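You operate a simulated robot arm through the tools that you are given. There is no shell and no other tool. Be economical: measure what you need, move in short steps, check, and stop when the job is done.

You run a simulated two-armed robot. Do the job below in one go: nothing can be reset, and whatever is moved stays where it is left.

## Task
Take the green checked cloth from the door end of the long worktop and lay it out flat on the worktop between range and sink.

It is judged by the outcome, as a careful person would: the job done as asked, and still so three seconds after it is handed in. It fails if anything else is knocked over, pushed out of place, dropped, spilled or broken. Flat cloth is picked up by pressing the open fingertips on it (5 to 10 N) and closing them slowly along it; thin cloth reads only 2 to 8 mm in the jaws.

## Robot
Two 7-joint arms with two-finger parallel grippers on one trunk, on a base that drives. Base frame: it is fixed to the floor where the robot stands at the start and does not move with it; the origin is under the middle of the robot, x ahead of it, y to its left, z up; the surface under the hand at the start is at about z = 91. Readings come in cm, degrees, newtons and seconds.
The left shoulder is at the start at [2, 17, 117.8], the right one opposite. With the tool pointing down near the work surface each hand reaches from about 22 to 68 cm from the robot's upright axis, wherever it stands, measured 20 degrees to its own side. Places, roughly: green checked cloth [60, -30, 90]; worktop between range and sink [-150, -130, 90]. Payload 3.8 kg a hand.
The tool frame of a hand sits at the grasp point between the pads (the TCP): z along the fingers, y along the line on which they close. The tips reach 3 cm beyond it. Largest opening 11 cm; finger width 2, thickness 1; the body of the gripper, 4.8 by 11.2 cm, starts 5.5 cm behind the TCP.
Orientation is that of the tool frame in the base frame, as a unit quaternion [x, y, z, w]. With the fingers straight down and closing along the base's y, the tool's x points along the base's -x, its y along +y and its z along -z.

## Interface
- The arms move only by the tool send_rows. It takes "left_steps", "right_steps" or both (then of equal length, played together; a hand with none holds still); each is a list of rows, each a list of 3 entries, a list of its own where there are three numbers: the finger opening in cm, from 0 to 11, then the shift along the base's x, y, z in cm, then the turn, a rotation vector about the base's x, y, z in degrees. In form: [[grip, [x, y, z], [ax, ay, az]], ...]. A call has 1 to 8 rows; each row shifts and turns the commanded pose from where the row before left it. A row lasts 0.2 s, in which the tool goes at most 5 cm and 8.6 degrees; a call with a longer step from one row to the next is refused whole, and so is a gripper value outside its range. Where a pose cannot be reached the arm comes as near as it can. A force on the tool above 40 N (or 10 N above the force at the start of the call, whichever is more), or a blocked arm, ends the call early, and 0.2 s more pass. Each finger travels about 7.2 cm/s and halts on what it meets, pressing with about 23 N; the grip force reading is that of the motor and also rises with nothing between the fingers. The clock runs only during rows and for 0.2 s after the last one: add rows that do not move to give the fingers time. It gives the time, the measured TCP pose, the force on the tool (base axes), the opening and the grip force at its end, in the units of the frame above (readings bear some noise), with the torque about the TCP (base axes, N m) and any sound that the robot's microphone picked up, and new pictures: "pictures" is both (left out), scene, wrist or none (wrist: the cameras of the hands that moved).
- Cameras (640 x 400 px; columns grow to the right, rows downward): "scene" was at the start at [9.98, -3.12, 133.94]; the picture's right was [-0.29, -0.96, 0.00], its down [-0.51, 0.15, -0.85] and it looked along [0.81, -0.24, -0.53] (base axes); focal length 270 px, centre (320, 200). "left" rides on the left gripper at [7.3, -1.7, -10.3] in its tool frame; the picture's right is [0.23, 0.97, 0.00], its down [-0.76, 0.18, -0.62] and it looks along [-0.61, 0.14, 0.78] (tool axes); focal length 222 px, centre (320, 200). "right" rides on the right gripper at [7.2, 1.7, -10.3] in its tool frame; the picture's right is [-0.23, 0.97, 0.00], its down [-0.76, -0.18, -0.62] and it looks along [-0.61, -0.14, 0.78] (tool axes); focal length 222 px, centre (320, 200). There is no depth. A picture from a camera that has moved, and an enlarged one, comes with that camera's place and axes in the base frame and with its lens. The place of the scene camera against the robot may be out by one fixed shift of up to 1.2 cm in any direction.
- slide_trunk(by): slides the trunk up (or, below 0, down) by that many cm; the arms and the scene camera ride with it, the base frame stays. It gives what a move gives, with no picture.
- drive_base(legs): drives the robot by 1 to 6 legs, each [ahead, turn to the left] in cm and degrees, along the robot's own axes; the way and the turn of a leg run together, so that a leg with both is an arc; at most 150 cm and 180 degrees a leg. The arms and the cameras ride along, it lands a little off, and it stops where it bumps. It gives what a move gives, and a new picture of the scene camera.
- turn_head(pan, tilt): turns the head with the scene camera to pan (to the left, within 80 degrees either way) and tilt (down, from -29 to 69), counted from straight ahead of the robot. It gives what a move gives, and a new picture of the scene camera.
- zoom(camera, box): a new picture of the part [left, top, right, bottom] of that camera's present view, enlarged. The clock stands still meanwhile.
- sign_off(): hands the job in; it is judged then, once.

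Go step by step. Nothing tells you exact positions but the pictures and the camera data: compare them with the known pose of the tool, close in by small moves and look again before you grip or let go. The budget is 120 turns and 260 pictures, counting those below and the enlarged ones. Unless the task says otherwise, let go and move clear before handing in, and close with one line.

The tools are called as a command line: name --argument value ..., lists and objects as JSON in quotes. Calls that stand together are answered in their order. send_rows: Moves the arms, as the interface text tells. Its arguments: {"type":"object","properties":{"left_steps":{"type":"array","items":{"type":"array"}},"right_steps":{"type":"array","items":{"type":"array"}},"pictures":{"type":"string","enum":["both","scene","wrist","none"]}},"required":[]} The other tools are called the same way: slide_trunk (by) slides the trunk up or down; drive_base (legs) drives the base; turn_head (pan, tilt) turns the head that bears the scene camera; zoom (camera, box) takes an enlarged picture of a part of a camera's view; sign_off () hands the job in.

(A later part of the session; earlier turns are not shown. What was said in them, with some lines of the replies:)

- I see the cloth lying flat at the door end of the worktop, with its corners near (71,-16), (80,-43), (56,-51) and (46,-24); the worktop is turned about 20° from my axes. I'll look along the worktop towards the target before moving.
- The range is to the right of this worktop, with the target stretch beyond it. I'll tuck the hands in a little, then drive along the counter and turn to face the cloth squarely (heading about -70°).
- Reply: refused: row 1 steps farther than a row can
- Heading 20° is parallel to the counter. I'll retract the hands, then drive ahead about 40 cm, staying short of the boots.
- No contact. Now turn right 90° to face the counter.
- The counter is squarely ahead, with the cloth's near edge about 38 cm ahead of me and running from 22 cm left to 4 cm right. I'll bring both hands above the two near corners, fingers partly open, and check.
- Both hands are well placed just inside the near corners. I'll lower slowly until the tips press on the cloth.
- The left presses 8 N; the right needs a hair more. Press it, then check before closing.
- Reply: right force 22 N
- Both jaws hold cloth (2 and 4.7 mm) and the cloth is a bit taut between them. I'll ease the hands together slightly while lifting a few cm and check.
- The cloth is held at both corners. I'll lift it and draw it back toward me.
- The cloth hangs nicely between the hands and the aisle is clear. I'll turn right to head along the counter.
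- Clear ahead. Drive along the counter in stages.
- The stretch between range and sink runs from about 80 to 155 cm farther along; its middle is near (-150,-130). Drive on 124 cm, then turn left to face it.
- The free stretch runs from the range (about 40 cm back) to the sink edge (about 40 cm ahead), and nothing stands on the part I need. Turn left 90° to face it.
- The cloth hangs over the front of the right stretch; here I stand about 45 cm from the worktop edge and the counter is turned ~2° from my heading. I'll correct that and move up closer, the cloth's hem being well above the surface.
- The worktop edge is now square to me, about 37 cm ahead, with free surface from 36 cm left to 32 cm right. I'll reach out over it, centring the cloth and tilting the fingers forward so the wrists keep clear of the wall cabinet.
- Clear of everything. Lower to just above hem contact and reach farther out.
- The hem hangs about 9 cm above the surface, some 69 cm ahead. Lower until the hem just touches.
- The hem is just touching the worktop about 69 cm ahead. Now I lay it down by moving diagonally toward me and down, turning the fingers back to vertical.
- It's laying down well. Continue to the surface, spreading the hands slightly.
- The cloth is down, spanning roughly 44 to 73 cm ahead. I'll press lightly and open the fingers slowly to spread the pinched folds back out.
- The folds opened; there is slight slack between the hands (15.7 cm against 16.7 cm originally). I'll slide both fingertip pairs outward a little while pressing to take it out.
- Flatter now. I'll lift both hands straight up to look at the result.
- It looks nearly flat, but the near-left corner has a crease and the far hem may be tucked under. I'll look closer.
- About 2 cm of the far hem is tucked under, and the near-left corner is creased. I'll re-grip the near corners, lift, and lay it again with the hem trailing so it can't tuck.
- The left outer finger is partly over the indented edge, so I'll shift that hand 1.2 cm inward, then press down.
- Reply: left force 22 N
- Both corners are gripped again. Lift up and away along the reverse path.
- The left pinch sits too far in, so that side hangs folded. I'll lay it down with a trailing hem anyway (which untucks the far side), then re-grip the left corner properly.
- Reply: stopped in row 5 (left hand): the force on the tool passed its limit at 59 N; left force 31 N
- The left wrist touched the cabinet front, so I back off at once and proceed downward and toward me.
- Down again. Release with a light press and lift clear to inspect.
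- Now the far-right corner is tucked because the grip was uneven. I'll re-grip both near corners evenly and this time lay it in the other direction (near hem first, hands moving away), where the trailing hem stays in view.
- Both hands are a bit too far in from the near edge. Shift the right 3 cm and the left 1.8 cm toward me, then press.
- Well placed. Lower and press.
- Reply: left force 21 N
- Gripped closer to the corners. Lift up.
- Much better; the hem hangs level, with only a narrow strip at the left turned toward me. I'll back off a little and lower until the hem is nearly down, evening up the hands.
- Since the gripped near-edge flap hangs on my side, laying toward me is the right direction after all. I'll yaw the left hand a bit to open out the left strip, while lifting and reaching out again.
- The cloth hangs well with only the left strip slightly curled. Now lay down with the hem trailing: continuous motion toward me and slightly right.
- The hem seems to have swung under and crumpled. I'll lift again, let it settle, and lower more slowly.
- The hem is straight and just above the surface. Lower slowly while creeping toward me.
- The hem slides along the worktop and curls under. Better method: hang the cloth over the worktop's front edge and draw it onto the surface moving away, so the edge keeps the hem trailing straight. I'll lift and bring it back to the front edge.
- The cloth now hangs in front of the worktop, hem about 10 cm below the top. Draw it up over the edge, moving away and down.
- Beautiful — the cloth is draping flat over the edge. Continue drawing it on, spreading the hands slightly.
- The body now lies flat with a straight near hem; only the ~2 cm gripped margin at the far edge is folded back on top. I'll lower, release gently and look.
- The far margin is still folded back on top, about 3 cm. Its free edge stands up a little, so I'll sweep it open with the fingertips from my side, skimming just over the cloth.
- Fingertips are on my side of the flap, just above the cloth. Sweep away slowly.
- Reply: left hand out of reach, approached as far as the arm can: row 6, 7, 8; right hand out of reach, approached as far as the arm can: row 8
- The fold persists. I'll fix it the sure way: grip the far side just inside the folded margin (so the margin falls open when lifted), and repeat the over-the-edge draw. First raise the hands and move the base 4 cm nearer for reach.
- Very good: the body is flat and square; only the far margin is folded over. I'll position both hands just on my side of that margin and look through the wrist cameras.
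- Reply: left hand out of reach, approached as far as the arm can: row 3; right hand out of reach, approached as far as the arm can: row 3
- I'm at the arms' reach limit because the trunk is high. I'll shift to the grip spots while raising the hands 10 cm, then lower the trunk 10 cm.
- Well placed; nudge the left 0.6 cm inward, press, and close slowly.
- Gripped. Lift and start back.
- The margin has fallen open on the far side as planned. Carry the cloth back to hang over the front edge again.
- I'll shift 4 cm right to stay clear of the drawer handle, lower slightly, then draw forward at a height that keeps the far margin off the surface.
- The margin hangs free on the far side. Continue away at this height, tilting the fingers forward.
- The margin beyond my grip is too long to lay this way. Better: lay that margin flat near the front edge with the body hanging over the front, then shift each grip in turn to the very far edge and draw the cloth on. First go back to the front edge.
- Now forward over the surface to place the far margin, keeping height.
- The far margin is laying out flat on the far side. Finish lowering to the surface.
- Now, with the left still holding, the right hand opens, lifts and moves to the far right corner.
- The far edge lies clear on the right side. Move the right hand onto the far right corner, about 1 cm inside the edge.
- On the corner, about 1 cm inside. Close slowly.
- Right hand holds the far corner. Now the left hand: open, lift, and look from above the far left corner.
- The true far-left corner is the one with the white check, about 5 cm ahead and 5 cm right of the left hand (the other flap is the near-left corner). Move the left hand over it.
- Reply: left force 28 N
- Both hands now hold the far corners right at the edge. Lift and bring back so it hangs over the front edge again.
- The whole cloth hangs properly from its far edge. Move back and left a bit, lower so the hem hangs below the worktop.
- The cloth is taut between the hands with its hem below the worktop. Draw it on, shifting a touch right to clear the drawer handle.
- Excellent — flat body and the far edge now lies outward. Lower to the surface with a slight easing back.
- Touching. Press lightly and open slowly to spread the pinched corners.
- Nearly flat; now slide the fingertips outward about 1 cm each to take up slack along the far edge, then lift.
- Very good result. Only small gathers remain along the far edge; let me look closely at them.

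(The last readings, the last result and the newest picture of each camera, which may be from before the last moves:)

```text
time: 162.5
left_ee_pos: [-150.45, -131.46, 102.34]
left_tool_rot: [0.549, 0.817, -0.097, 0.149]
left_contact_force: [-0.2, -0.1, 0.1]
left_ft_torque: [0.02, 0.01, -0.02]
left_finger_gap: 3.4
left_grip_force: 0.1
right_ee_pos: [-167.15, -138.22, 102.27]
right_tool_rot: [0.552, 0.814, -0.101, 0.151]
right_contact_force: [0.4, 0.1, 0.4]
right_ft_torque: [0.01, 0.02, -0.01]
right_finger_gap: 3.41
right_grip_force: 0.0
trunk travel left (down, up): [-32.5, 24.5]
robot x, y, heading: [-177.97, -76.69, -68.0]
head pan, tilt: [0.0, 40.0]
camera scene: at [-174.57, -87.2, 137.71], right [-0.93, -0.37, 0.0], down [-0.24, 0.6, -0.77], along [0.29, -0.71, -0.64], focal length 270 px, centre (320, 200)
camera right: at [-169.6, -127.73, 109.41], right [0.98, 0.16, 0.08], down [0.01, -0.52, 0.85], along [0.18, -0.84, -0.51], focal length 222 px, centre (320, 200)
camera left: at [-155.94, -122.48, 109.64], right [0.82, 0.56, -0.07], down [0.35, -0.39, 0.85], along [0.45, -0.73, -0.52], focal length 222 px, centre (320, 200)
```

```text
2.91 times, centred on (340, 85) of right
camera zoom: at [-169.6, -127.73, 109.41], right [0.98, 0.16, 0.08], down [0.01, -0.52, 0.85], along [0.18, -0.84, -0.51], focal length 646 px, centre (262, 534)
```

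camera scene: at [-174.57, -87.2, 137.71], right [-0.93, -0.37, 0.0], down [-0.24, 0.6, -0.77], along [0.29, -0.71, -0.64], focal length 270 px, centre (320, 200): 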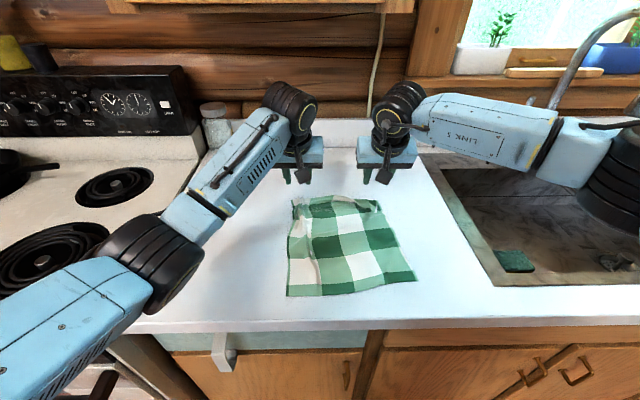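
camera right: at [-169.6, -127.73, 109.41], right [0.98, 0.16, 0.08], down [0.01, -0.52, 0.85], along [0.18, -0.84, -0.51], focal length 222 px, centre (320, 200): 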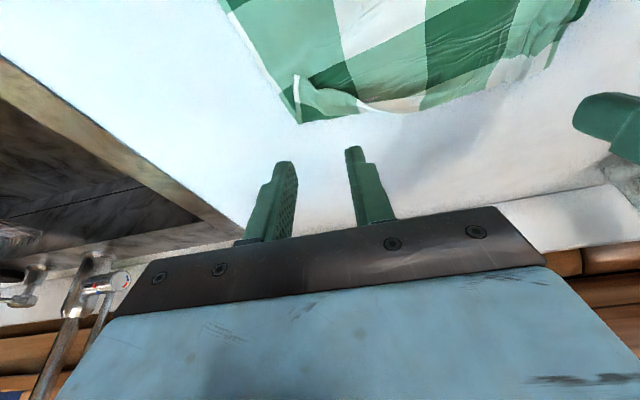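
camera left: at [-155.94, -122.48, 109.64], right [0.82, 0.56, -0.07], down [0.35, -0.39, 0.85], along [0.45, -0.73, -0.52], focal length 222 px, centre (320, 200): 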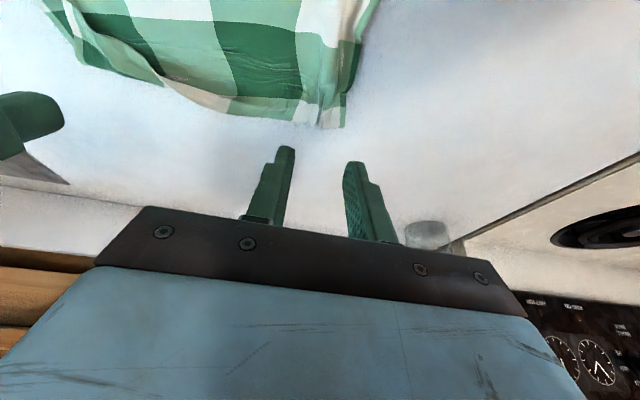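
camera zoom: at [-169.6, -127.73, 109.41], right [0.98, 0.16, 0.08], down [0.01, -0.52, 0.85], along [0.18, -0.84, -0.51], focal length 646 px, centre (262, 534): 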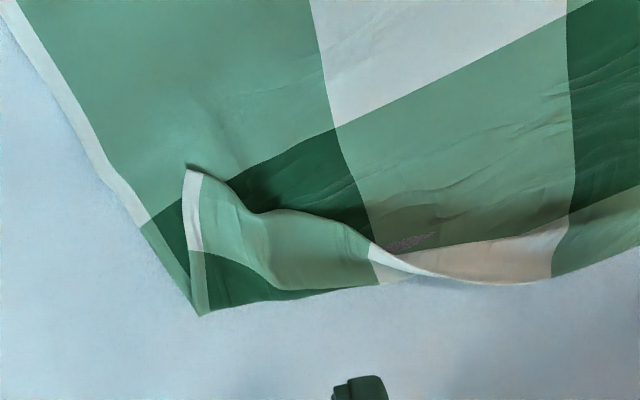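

The far-right margin is folded over on top by about 2.5 cm. I'll hold the cloth's middle down with the left hand and sweep the flap open with the right fingertips upright (leading edge low).

send_rows --left_steps '[[3.4, [-1.32, 1.33, 0], [6.49, 2.63, 0]], [3.4, [-1.32, 1.33, 0], [6.49, 2.63, 0]], [3.4, [-1.32, 1.33, 0], [6.49, 2.63, 0]], [3.4, [-1.31, 1.32, 0], [0, 0, 0]], [3.4, [0, 0, -3.5], [0, 0, 0]], [3.4, [0, 0, -3.5], [0, 0, 0]], [3.4, [0, 0, -0.8], [0, 0, 0]], [3.4, [0, 0, 0], [0, 0, 0]]]' --right_steps '[[3.4, [-0.06, 0.89, 0], [6.49, 2.63, 0]], [3.4, [-0.06, 0.89, 0], [6.49, 2.63, 0]], [3.4, [-0.06, 0.89, 0], [6.49, 2.63, 0]], [3.4, [-0.06, 0.89, 0], [6.49, 2.63, 0]], [3.4, [0, 0, -3.5], [0, 0, 0]], [3.4, [0, 0, -3.2], [0, 0, 0]], [3.4, [0, 0, -0.6], [0, 0, 0]], [3.4, [0, 0, 0], [0, 0, 0]]]' --pictures "wrist"

```text
time: 164.3
left_ee_pos: [-155.61, -126.26, 94.29]
left_tool_rot: [0.559, 0.829, 0.004, -0.002]
left_contact_force: [-0.2, 0.5, 0.1]
left_ft_torque: [0.04, -0.01, -0.02]
left_finger_gap: 3.4
left_grip_force: 0.1
right_ee_pos: [-167.35, -134.65, 94.96]
right_tool_rot: [0.56, 0.826, 0.034, -0.05]
right_contact_force: [-0.3, 0.2, -0.2]
right_ft_torque: [-0.01, -0.01, 0.02]
right_finger_gap: 3.38
right_grip_force: 0.0
trunk travel left (down, up): [-32.5, 24.5]
robot x, y, heading: [-177.98, -76.41, -68.0]
head pan, tilt: [0.0, 40.0]
camera right: at [-168.13, -128.44, 106.02], right [0.99, 0.15, -0.03], down [0.14, -0.84, 0.53], along [0.06, -0.52, -0.85], focal length 222 px, centre (320, 200)
camera left: at [-159.87, -120.28, 104.92], right [0.82, 0.58, 0.01], down [0.45, -0.65, 0.62], along [0.36, -0.5, -0.79], focal length 222 px, centre (320, 200)
```

right: 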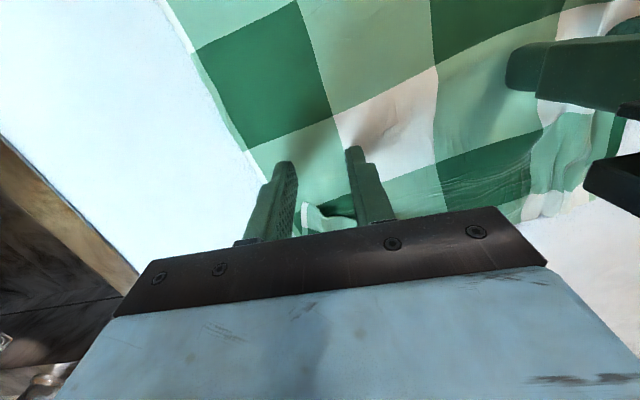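
left: 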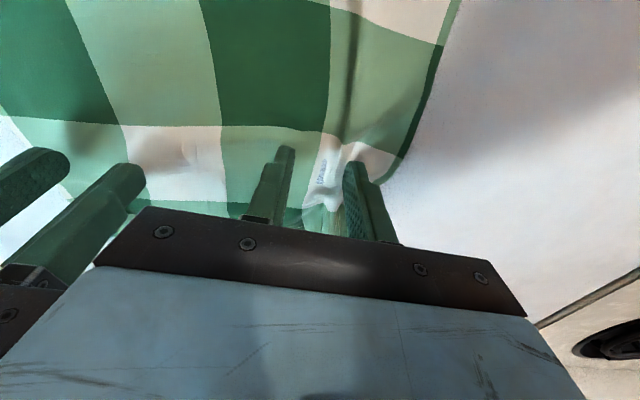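

send_rows --left_steps '[[3.4, [0, 0, -0.25], [0, 0, 0]], [3.4, [0, 0, 0], [0, 0, 0]], [3.4, [0, 0, 0], [0, 0, 0]], [3.4, [0, 0, 0], [0, 0, 0]], [3.4, [0, 0, 0], [0, 0, 0]], [3.4, [0, 0, 0], [0, 0, 0]], [3.4, [0, 0, 0], [0, 0, 0]], [3.4, [0, 0, 0], [0, 0, 0]]]' --right_steps '[[3.4, [0, 0, -0.7], [0, 0, 0]], [3.4, [0.37, -0.93, 0], [0, 0, 0]], [3.4, [0.48, -1.2, 0], [0, 0, 0]], [3.4, [0.48, -1.2, 0], [0, 0, 0]], [3.4, [0.48, -1.2, 0], [0, 0, 0]], [3.4, [0.48, -1.2, 0], [0, 0, 0]], [3.4, [0.48, -1.2, 0.05], [0, 0, 0]], [3.4, [0.48, -1.2, 0.1], [0, 0, 0]]]' --pictures "wrist"

```text
time: 166.1
left_ee_pos: [-155.57, -126.32, 94.27]
left_tool_rot: [0.559, 0.829, 0.004, -0.002]
left_contact_force: [-0.1, -1.3, 1.0]
left_ft_torque: [0.03, 0.0, 0.02]
left_finger_gap: 3.4
left_grip_force: 0.1
right_ee_pos: [-167.18, -137.5, 94.54]
right_tool_rot: [0.56, 0.827, 0.035, -0.05]
right_contact_force: [-0.3, -1.4, 0.0]
right_ft_torque: [0.01, -0.01, 0.02]
right_finger_gap: 3.39
right_grip_force: 0.0
right hand out of reach, approached as far as the arm can: row 4, 5, 6, 7, 8
trunk travel left (down, up): [-32.5, 24.5]
robot x, y, heading: [-177.6, -76.97, -68.0]
head pan, tilt: [0.0, 40.0]
camera right: at [-167.83, -131.3, 105.73], right [0.99, 0.15, -0.03], down [0.14, -0.84, 0.53], along [0.06, -0.52, -0.85], focal length 222 px, centre (320, 200)
camera left: at [-159.91, -120.28, 104.7], right [0.82, 0.58, 0.01], down [0.45, -0.65, 0.62], along [0.36, -0.5, -0.79], focal length 222 px, centre (320, 200)
```

right: 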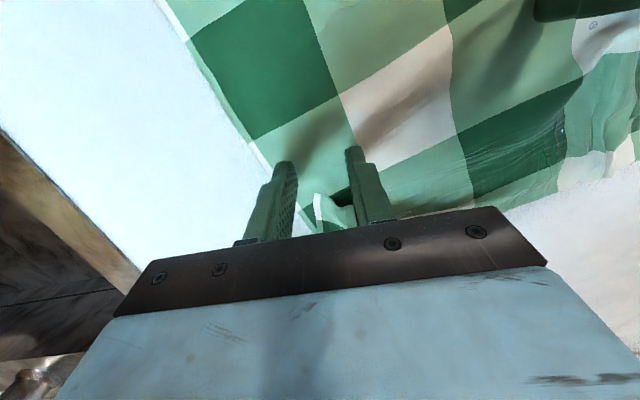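
left: 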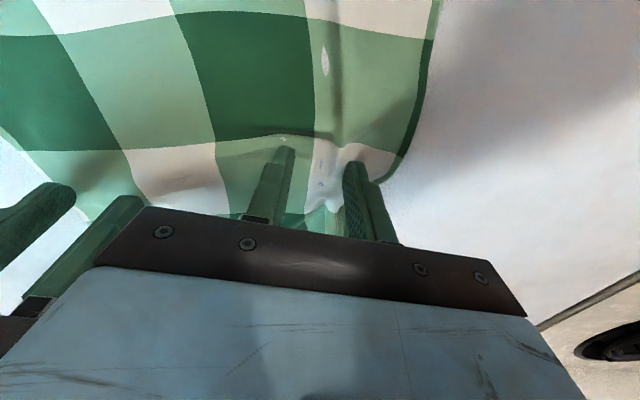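

The right hand hits its reach limit before the flap. I'll draw the whole cloth about 3 cm toward me with both hands pressing on it, to bring the fold within reach.

send_rows --left_steps '[[3.4, [0, 0, 0.3], [0, 0, 0]], [3.4, [0, 0, 0], [0, 0, 0]], [3.4, [0, 0, 0], [0, 0, 0]], [3.4, [0, 0, 0], [0, 0, 0]]]' --right_steps '[[3.4, [-0.9, 2.2, 0.5], [2.8, 1.1, 0]], [3.4, [-0.9, 2.2, 0], [-6.49, -2.63, 0]], [3.4, [-0.4, 1, 0], [0, 0, 0]], [3.4, [0, 0, 0], [0, 0, 0]]]' --pictures "none"

```text
time: 167.1
left_ee_pos: [-155.66, -126.25, 94.58]
left_tool_rot: [0.559, 0.829, 0.005, -0.002]
left_contact_force: [1.0, 1.2, -0.1]
left_ft_torque: [0.01, 0.0, 0.02]
left_finger_gap: 3.42
left_grip_force: 0.0
right_ee_pos: [-169.4, -132.21, 95.23]
right_tool_rot: [0.561, 0.827, 0.015, -0.021]
right_contact_force: [0.2, -0.3, -0.4]
right_ft_torque: [-0.01, 0.01, -0.01]
right_finger_gap: 3.42
right_grip_force: 0.0
trunk travel left (down, up): [-32.5, 24.5]
robot x, y, heading: [-177.64, -76.71, -68.5]
head pan, tilt: [0.0, 40.0]
```

send_rows --left_steps '[[3.4, [0, 0, -0.4], [0, 0, 0]], [3.4, [0, 0, -0.15], [0, 0, 0]], [3.4, [-0.28, 0.7, 0], [0, 0, 0]], [3.4, [-0.28, 0.7, 0], [0, 0, 0]], [3.4, [-0.28, 0.7, 0], [0, 0, 0]], [3.4, [-0.28, 0.7, 0], [0, 0, 0]], [3.4, [0, 0, 0], [0, 0, 0]]]' --right_steps '[[3.4, [0, 0, -1], [0, 0, 0]], [3.4, [0, 0, -0.2], [0, 0, 0]], [3.4, [-0.28, 0.7, 0], [0, 0, 0]], [3.4, [-0.28, 0.7, 0], [0, 0, 0]], [3.4, [-0.28, 0.7, 0], [0, 0, 0]], [3.4, [-0.28, 0.7, 0], [0, 0, 0]], [3.4, [0, 0, 0], [0, 0, 0]]]' --pictures "both"

```text
time: 168.7
left_ee_pos: [-156.86, -123.41, 94.1]
left_tool_rot: [0.559, 0.829, 0.003, 0.0]
left_contact_force: [0.8, -4.3, 22.5]
left_ft_torque: [-0.2, -0.2, -0.04]
left_finger_gap: 3.38
left_grip_force: 0.4
right_ee_pos: [-170.49, -129.23, 94.09]
right_tool_rot: [0.561, 0.827, 0.014, -0.018]
right_contact_force: [2.1, -4.6, 25.5]
right_ft_torque: [-0.4, 0.03, 0.04]
right_finger_gap: 3.39
right_grip_force: 0.0
trunk travel left (down, up): [-32.5, 24.5]
robot x, y, heading: [-177.47, -76.51, -68.3]
head pan, tilt: [0.0, 40.0]
camera scene: at [-174.58, -87.04, 137.74], right [-0.93, -0.37, 0.0], down [-0.24, 0.59, -0.77], along [0.29, -0.71, -0.64], focal length 270 px, centre (320, 200)
camera right: at [-171.44, -122.26, 104.82], right [0.99, 0.15, -0.01], down [0.13, -0.8, 0.59], along [0.08, -0.58, -0.81], focal length 222 px, centre (320, 200)
camera left: at [-161.08, -117.3, 104.63], right [0.82, 0.57, 0.0], down [0.45, -0.64, 0.62], along [0.36, -0.51, -0.78], focal length 222 px, centre (320, 200)
```

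scene: 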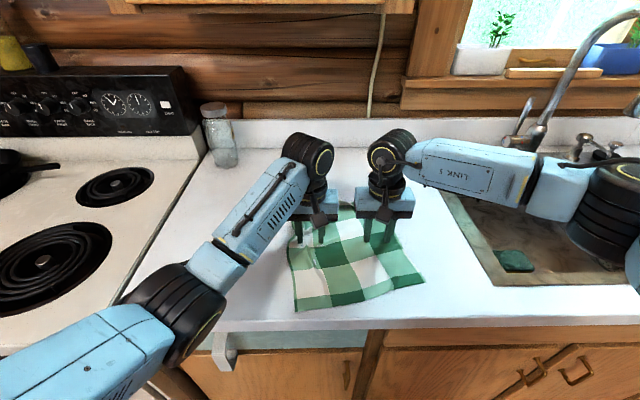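
right: 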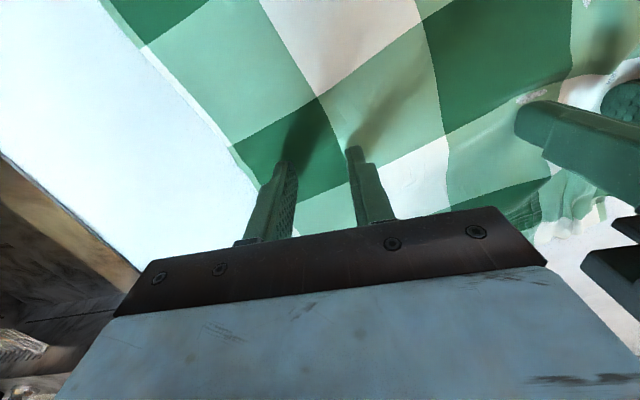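
left: 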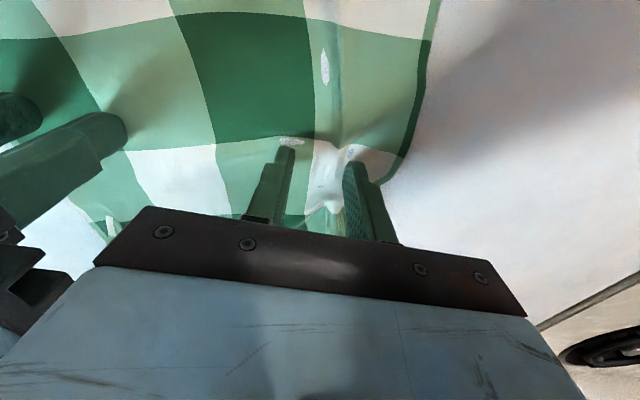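

The cloth moved as hoped. Now reposition the right fingers on my side of the flap and sweep again, tilting forward toward the end.

send_rows --left_steps '[[3.4, [0, 0, 0.06], [0, 0, 0]], [3.4, [0, 0, 0], [0, 0, 0]], [3.4, [0, 0, 0], [0, 0, 0]], [3.4, [0, 0, 0], [0, 0, 0]], [3.4, [0, 0, 0], [0, 0, 0]], [3.4, [0, 0, 0], [0, 0, 0]]]' --right_steps '[[3.4, [0, 0, 1.3], [0, 0, 0]], [3.4, [0.93, -1.9, 0.5], [0, 0, 0]], [3.4, [0.9, -1.9, 0], [0, 0, 0]], [3.4, [0, 0, -1], [0, 0, 0]], [3.4, [0, 0, -0.6], [0, 0, 0]], [3.4, [0, 0, 0], [0, 0, 0]]]' --pictures "wrist"

zoom --camera "right" --box '[220, 100, 460, 250]'

```text
time: 170.1
left_ee_pos: [-156.85, -123.49, 94.08]
left_tool_rot: [0.559, 0.829, 0.004, -0.001]
left_contact_force: [0.0, 0.4, 23.8]
left_ft_torque: [-0.17, -0.04, -0.03]
left_finger_gap: 3.4
left_grip_force: 0.1
right_ee_pos: [-168.64, -132.96, 94.13]
right_tool_rot: [0.561, 0.828, 0.016, -0.02]
right_contact_force: [-0.7, 0.2, 2.8]
right_ft_torque: [-0.02, 0.0, 0.03]
right_finger_gap: 3.37
right_grip_force: 0.5
trunk travel left (down, up): [-32.5, 24.5]
robot x, y, heading: [-177.4, -76.87, -68.4]
head pan, tilt: [0.0, 40.0]
camera right: at [-169.65, -126.0, 104.87], right [0.99, 0.15, -0.01], down [0.13, -0.8, 0.58], along [0.08, -0.58, -0.81], focal length 222 px, centre (320, 200)
camera left: at [-161.09, -117.35, 104.64], right [0.82, 0.58, 0.01], down [0.45, -0.64, 0.62], along [0.36, -0.5, -0.78], focal length 222 px, centre (320, 200)
```

right: 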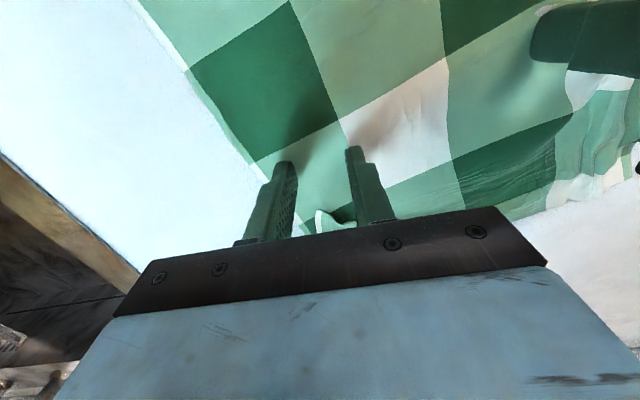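
left: 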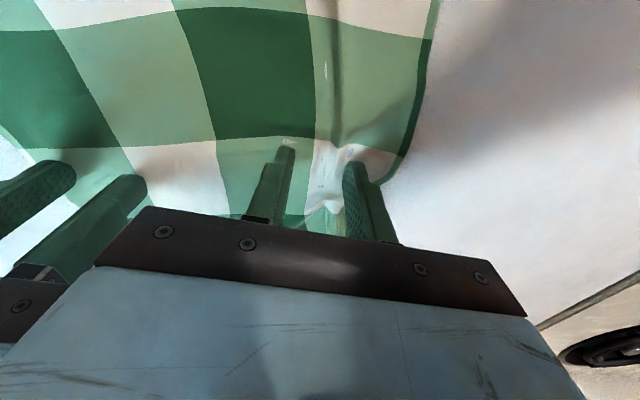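

```text
2.67 times, centred on (340, 175) of right
camera zoom: at [-169.65, -126.0, 104.87], right [0.99, 0.15, -0.01], down [0.13, -0.8, 0.58], along [0.08, -0.58, -0.81], focal length 592 px, centre (267, 267)
```

zoom: 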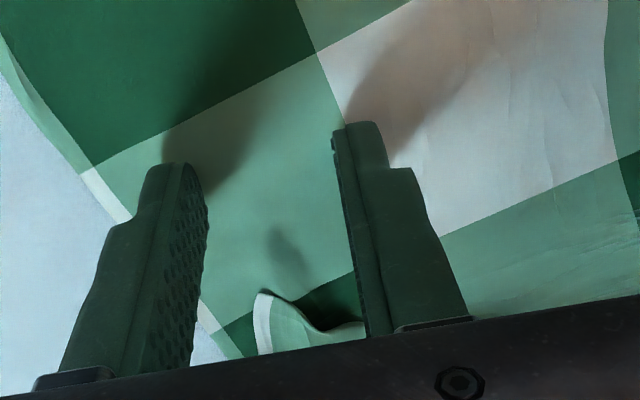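

The flap's raised tip lies between the fingers, so I'll close them to one block (just clear of the cloth) and sweep the tip over.

send_rows --right_steps '[[3.4, [0, 0, 0.5], [0, 0, 0]], [0, [0, 0, 0], [0, 0, 0]], [0, [0, 0, 0], [0, 0, 0]], [0, [0, 0, -0.35], [0, 0, 0]], [0, [0.37, -0.93, 0], [0, 0, 0]], [0, [0.37, -0.93, 0], [0, 0, 0]], [0, [0.37, -0.93, 0], [0, 0, 0]], [0, [0.37, -0.93, 0], [0, 0, 0]]]' --pictures "none"

send_rows --right_steps '[[0, [0.37, -0.93, 0.05], [-6.49, -2.63, 0]], [0, [0.37, -0.93, 0.05], [-6.49, -2.63, 0]], [0, [0.37, -0.93, 0.05], [-6.49, -2.63, 0]], [0, [0.37, -0.93, 0.05], [0, 0, 0]], [0, [0.37, -0.93, 0], [0, 0, 0]], [0, [0, 0, 2], [0, 0, 0]], [0, [0, 0, 3], [0, 0, 0]], [0, [-0.37, 0.93, 3], [0, 0, 0]]]' --pictures "both"

zoom --camera "scene" --box '[285, 195, 405, 265]'

```text
time: 171.9
left_ee_pos: [-156.91, -123.34, 94.15]
left_tool_rot: [0.56, 0.829, 0.002, -0.001]
left_contact_force: [1.5, 0.4, 24.2]
left_ft_torque: [-0.14, -0.06, -0.02]
left_finger_gap: 3.43
left_grip_force: 0.1
right_ee_pos: [-167.16, -136.71, 94.17]
right_tool_rot: [0.561, 0.828, 0.015, -0.021]
right_contact_force: [0.0, 0.3, -0.4]
right_ft_torque: [0.0, 0.03, -0.01]
right_finger_gap: 0.0
right_grip_force: 22.9
trunk travel left (down, up): [-32.5, 24.5]
robot x, y, heading: [-177.82, -76.8, -68.3]
head pan, tilt: [0.0, 40.0]
```

```text
time: 173.7
left_ee_pos: [-156.86, -123.45, 94.09]
left_tool_rot: [0.559, 0.829, 0.003, -0.002]
left_contact_force: [0.1, 0.6, 26.0]
left_ft_torque: [-0.13, -0.06, -0.03]
left_finger_gap: 3.41
left_grip_force: 0.0
right_ee_pos: [-165.71, -140.32, 102.71]
right_tool_rot: [0.553, 0.818, -0.086, 0.131]
right_contact_force: [-0.6, 0.3, 0.6]
right_ft_torque: [0.02, 0.01, 0.0]
right_finger_gap: 0.0
right_grip_force: 23.1
trunk travel left (down, up): [-32.5, 24.5]
robot x, y, heading: [-177.56, -76.94, -68.2]
head pan, tilt: [0.0, 40.0]
camera scene: at [-174.6, -87.11, 137.72], right [-0.93, -0.37, 0.0], down [-0.24, 0.6, -0.77], along [0.29, -0.71, -0.64], focal length 270 px, centre (320, 200)
camera right: at [-168.0, -130.32, 110.23], right [0.98, 0.16, 0.07], down [0.03, -0.56, 0.83], along [0.18, -0.81, -0.56], focal length 222 px, centre (320, 200)
```

scene: 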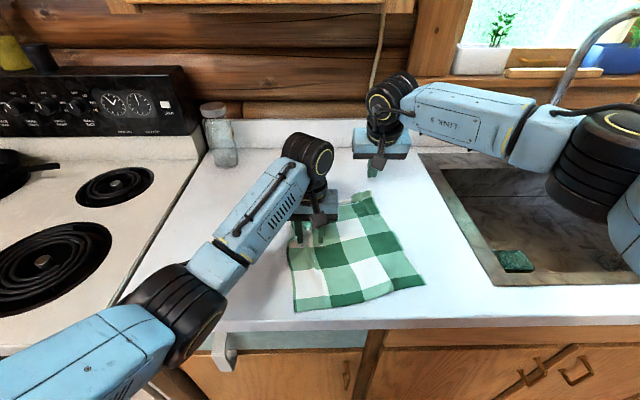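
right: 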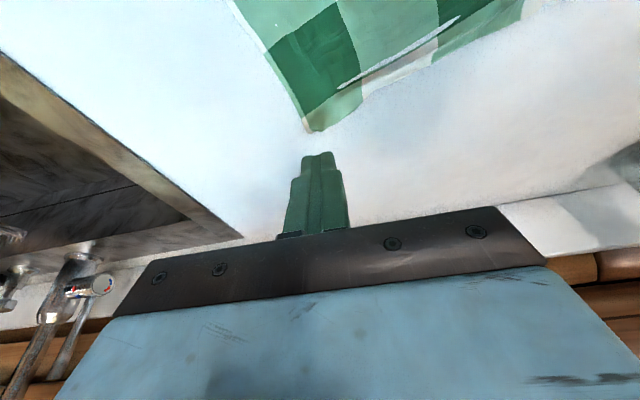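

```text
5.33 times, centred on (345, 230) of scene
camera zoom: at [-174.6, -87.11, 137.72], right [-0.93, -0.37, 0.0], down [-0.24, 0.6, -0.77], along [0.29, -0.71, -0.64], focal length 1442 px, centre (187, 40)
```

zoom: 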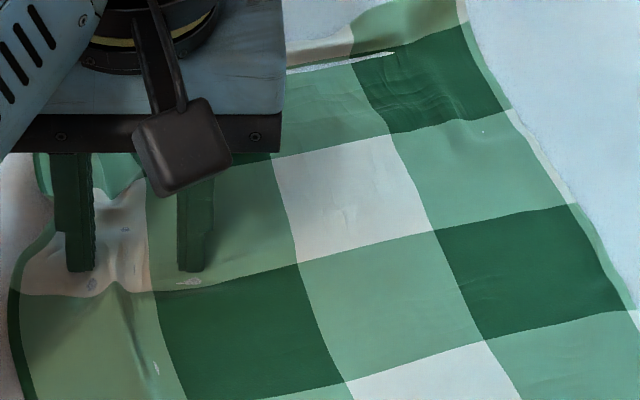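

The flap flipped open; the far-right corner is now fully laid out. Lift the left hand and inspect the whole cloth.

send_rows --left_steps '[[3.4, [0, 0, 1], [0, 0, 0]], [3.4, [0, 0, 3], [0, 0, 0]], [3.4, [0, 0, 4], [0, 0, 0]], [3.4, [2.5, 1, 3], [0, 0, 0]], [3.4, [3, 1.2, 2], [0, 0, 0]], [3.4, [3, 1.2, 0], [0, 0, 0]]]' --right_steps '[[0, [0, 0, 2], [0, 0, 0]], [0, [-1, 0.5, 2], [6.49, 2.63, 0]], [0, [-2, 0.5, 1], [6.49, 2.63, 0]], [0, [-2, 1, 0], [0, 0, 0]], [0, [-2, 1, 0], [0, 0, 0]], [0, [0, 0, 0], [0, 0, 0]]]' --pictures "none"

zoom --camera "scene" --box '[270, 185, 450, 335]'

```text
time: 175.1
left_ee_pos: [-148.13, -120.15, 106.77]
left_tool_rot: [0.559, 0.829, 0.004, -0.003]
left_contact_force: [-0.6, -0.9, 0.6]
left_ft_torque: [0.03, 0.01, 0.04]
left_finger_gap: 3.42
left_grip_force: 0.0
right_ee_pos: [-172.69, -137.51, 107.39]
right_tool_rot: [0.561, 0.827, -0.019, 0.03]
right_contact_force: [0.1, 0.5, -0.6]
right_ft_torque: [-0.01, 0.03, -0.01]
right_finger_gap: 0.0
right_grip_force: 23.3
trunk travel left (down, up): [-32.5, 24.5]
robot x, y, heading: [-177.65, -76.84, -68.1]
head pan, tilt: [0.0, 40.0]
```

```text
2.67 times, centred on (360, 260) of scene
camera zoom: at [-174.38, -87.26, 137.69], right [-0.93, -0.37, 0.0], down [-0.24, 0.6, -0.77], along [0.28, -0.71, -0.64], focal length 721 px, centre (213, 40)
```

zoom: 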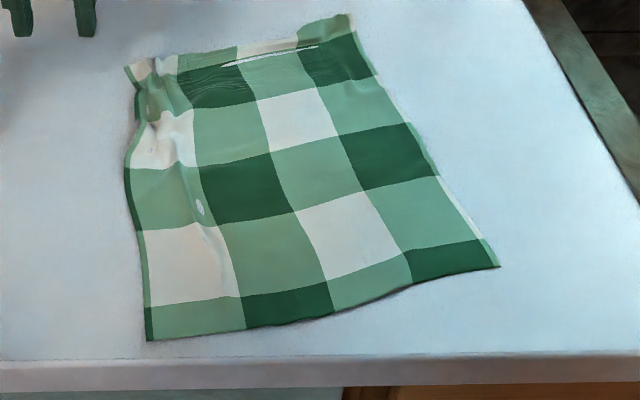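

Nearly perfect; only a gather at the far-left corner remains. I'll anchor the cloth with the right hand and draw that corner outward with the left fingertips.

send_rows --left_steps '[[0, [-0.27, -2.35, -2], [-6.49, -2.63, 0]], [0, [-0.27, -2.35, -2], [-6.49, -2.63, 0]], [0, [-0.27, -2.34, -2], [0, 0, 0]], [0, [-0.27, -2.34, -2], [0, 0, 0]], [0, [0, 0, -2], [0, 0, 0]], [0, [0, 0, -1.3], [0, 0, 0]], [0, [0, 0, -0.7], [0, 0, 0]], [0, [0, 0, 0], [0, 0, 0]]]' --right_steps '[[0, [2.23, 1.49, -2], [0, 0, 0]], [0, [2.23, 1.49, -2], [0, 0, 0]], [0, [2.23, 1.49, -2], [0, 0, 0]], [0, [2.23, 1.49, -2], [0, 0, 0]], [0, [0, 0, -2.5], [0, 0, 0]], [0, [0, 0, -1.5], [0, 0, 0]], [0, [0, 0, -1], [0, 0, 0]], [0, [0, 0, -0.2], [0, 0, 0]]]' --pictures "wrist"

```text
time: 176.9
left_ee_pos: [-149.29, -129.33, 95.02]
left_tool_rot: [0.555, 0.823, -0.064, 0.099]
left_contact_force: [0.7, 1.0, -0.1]
left_ft_torque: [0.01, -0.01, 0.0]
left_finger_gap: 0.0
left_grip_force: 23.6
right_ee_pos: [-163.63, -131.58, 94.24]
right_tool_rot: [0.561, 0.827, -0.018, 0.029]
right_contact_force: [0.0, -0.5, 0.8]
right_ft_torque: [0.03, -0.03, 0.02]
right_finger_gap: 0.0
right_grip_force: 23.3
trunk travel left (down, up): [-32.5, 24.5]
robot x, y, heading: [-177.6, -76.73, -67.9]
head pan, tilt: [0.0, 40.0]
camera right: at [-165.19, -123.48, 104.0], right [0.99, 0.15, 0.02], down [0.1, -0.73, 0.67], along [0.12, -0.67, -0.74], focal length 222 px, centre (320, 200)
camera left: at [-154.41, -121.31, 103.44], right [0.82, 0.57, -0.05], down [0.38, -0.49, 0.78], along [0.42, -0.66, -0.62], focal length 222 px, centre (320, 200)
```

right: 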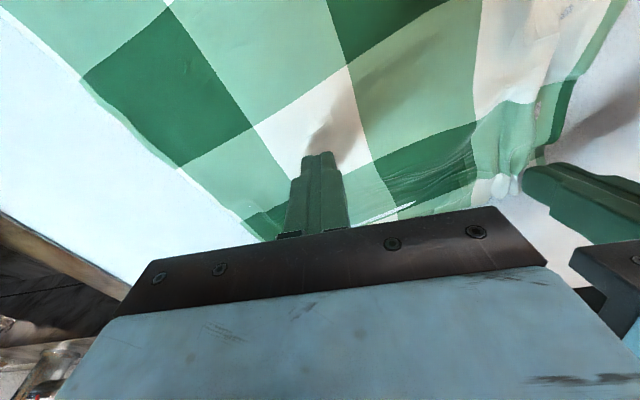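
left: 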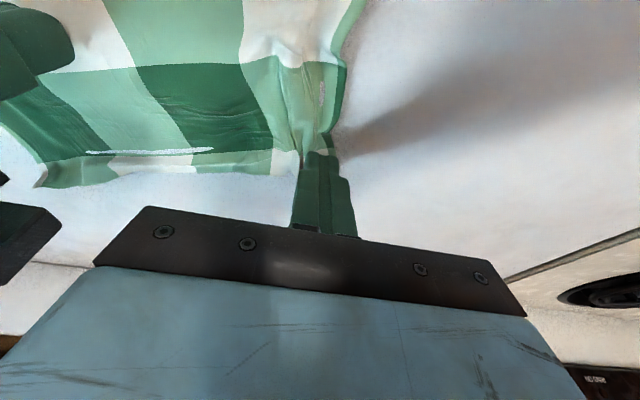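

The left fingertips are over the corner. Press both and draw the corner left about 1.8 cm.

send_rows --left_steps '[[0, [0, 0, -0.7], [0, 0, 0]], [0, [0, 0, -0.25], [0, 0, 0]], [0, [0.3, 0.05, 0], [0, 0, 0]], [0, [0.3, 0.05, 0], [0, 0, 0]], [0, [0.3, 0.05, 0], [0, 0, 0]], [0, [0.3, 0.05, 0], [0, 0, 0]], [0, [0.3, 0.05, 0], [0, 0, 0]], [0, [0.3, 0.05, 0], [0, 0, 0]]]' --right_steps '[[0, [0, 0, -0.15], [0, 0, 0]], [0, [0, 0, -0.1], [0, 0, 0]], [0, [0, 0, 0], [0, 0, 0]], [0, [0, 0, 0], [0, 0, 0]], [0, [0, 0, 0], [0, 0, 0]], [0, [0, 0, 0], [0, 0, 0]], [0, [0, 0, 0], [0, 0, 0]], [0, [0, 0, 0], [0, 0, 0]]]' --pictures "wrist"

```text
time: 178.7
left_ee_pos: [-147.69, -129.09, 94.29]
left_tool_rot: [0.555, 0.823, -0.066, 0.101]
left_contact_force: [-4.4, -0.8, 17.3]
left_ft_torque: [0.01, 0.16, 0.0]
left_finger_gap: 0.01
left_grip_force: 23.0
right_ee_pos: [-163.74, -131.44, 94.25]
right_tool_rot: [0.561, 0.827, -0.019, 0.031]
right_contact_force: [1.8, -3.3, 17.7]
right_ft_torque: [0.05, -0.05, -0.01]
right_finger_gap: 0.0
right_grip_force: 23.2
trunk travel left (down, up): [-32.5, 24.5]
robot x, y, heading: [-178.14, -76.96, -68.2]
head pan, tilt: [0.0, 40.0]
camera right: at [-165.3, -123.32, 103.95], right [0.99, 0.15, 0.02], down [0.1, -0.73, 0.68], along [0.12, -0.67, -0.74], focal length 222 px, centre (320, 200)
camera left: at [-152.77, -120.86, 102.71], right [0.82, 0.57, -0.05], down [0.38, -0.48, 0.79], along [0.42, -0.67, -0.61], focal length 222 px, centre (320, 200)
```

right: 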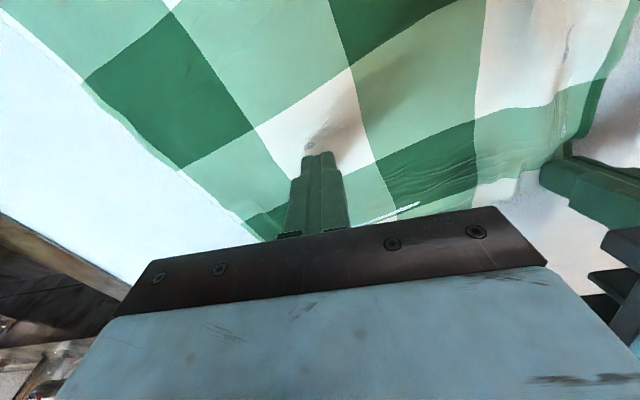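
left: 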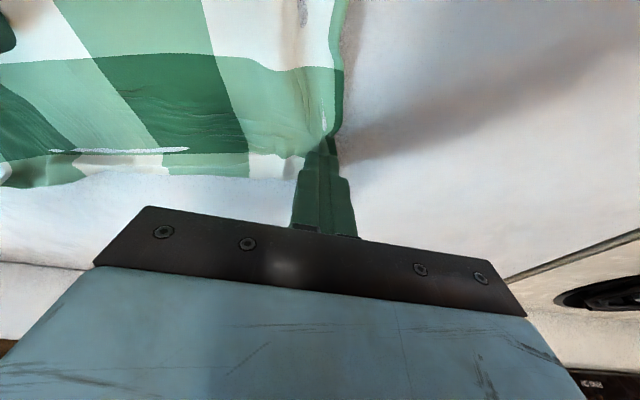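

The gathers are drawn out. Lift both hands clear and inspect.

send_rows --left_steps '[[0, [0, 0, 1], [0, 0, 0]], [0, [0, 0, 3], [0, 0, 0]], [0, [0, 0, 4], [0, 0, 0]], [0, [2, 1.5, 3], [6.49, 2.63, 0]], [0, [2, 2.5, 2], [6.49, 2.63, 0]], [0, [2, 2.5, 2], [0, 0, 0]], [0, [2, 2.5, 2], [0, 0, 0]], [0, [0, 0, 0], [0, 0, 0]]]' --right_steps '[[0, [0, 0, 1], [0, 0, 0]], [0, [0, 0, 3], [0, 0, 0]], [0, [0, 0, 4], [0, 0, 0]], [0, [-3, 1, 3], [0, 0, 0]], [0, [-3.5, 1, 2], [0, 0, 0]], [0, [-3.5, 1, 2], [0, 0, 0]], [0, [-3.5, 1, 2], [0, 0, 0]], [0, [0, 0, 0], [0, 0, 0]]]' --pictures "scene"

zoom --camera "scene" --box '[270, 185, 450, 335]'

```text
time: 180.5
left_ee_pos: [-139.55, -120.2, 110.82]
left_tool_rot: [0.559, 0.829, 0.005, -0.002]
left_contact_force: [1.0, 1.0, -0.1]
left_ft_torque: [0.03, 0.01, -0.04]
left_finger_gap: 0.0
left_grip_force: 23.4
right_ee_pos: [-177.32, -127.56, 110.84]
right_tool_rot: [0.561, 0.827, -0.018, 0.029]
right_contact_force: [0.1, -0.1, -0.2]
right_ft_torque: [0.01, -0.02, 0.03]
right_finger_gap: 0.02
right_grip_force: 22.9
trunk travel left (down, up): [-32.5, 24.5]
robot x, y, heading: [-177.58, -76.41, -68.2]
head pan, tilt: [0.0, 40.0]
camera scene: at [-174.5, -87.37, 137.68], right [-0.93, -0.37, 0.0], down [-0.24, 0.6, -0.77], along [0.28, -0.71, -0.64], focal length 270 px, centre (320, 200)
```

scene: 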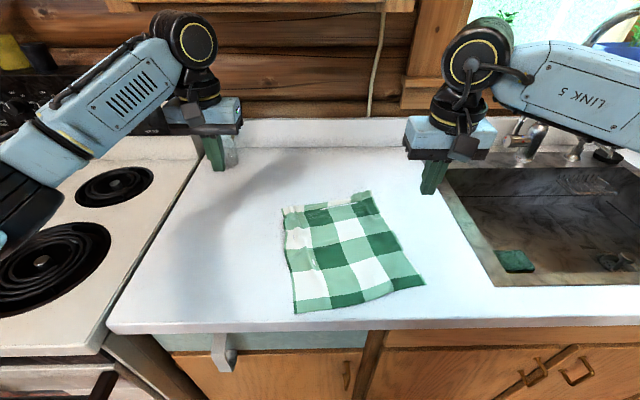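

```text
2.67 times, centred on (360, 260) of scene
camera zoom: at [-174.5, -87.37, 137.68], right [-0.93, -0.37, 0.0], down [-0.24, 0.6, -0.77], along [0.28, -0.71, -0.64], focal length 721 px, centre (213, 40)
```

zoom: 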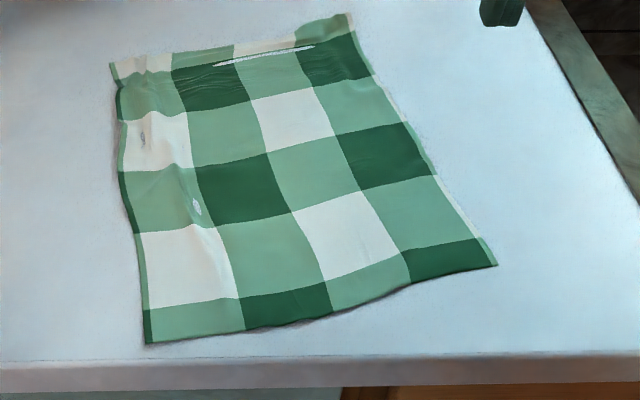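

The cloth lies flat with all four corners out, fully on the worktop between range and sink, and nothing else has moved. I'll draw the hands back clear of it.

send_rows --left_steps '[[2, [-1, 2.5, 2], [0, 0, 0]], [2, [-1, 2.5, 2], [0, 0, 0]], [2, [-1, 2.5, 1], [0, 0, 0]], [2, [-1, 2.5, 0], [0, 0, 0]]]' --right_steps '[[2, [-2, 2, 2], [0, 0, 0]], [2, [-2, 2, 2], [0, 0, 0]], [2, [-2, 2, 1], [0, 0, 0]], [2, [-2, 2, 0], [0, 0, 0]]]' --pictures "scene"

```text
time: 181.5
left_ee_pos: [-143.6, -110.14, 115.99]
left_tool_rot: [0.56, 0.829, 0.004, -0.002]
left_contact_force: [-0.2, -0.3, -0.4]
left_ft_torque: [0.01, 0.03, -0.03]
left_finger_gap: 2.04
left_grip_force: 0.0
right_ee_pos: [-185.22, -119.55, 116.0]
right_tool_rot: [0.56, 0.828, -0.019, 0.03]
right_contact_force: [0.5, 0.3, 0.8]
right_ft_torque: [0.02, 0.01, 0.02]
right_finger_gap: 2.0
right_grip_force: 0.0
trunk travel left (down, up): [-32.5, 24.5]
robot x, y, heading: [-177.8, -76.46, -68.1]
head pan, tilt: [0.0, 40.0]
camera scene: at [-174.58, -87.22, 137.7], right [-0.93, -0.37, 0.0], down [-0.24, 0.6, -0.77], along [0.29, -0.71, -0.64], focal length 270 px, centre (320, 200)
```

scene: 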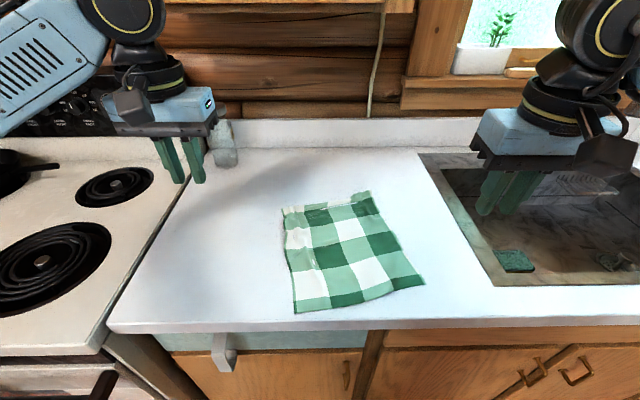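

The cloth is flat and the hands are clear, so I hand the job in.

sign_off

```text
The job is handed in.
```

The green checked cloth is laid out flat on the worktop between range and sink, a few centimetres in from the front edge. The left wrist bumped the wall cabinet once, but I saw nothing knocked over or moved.
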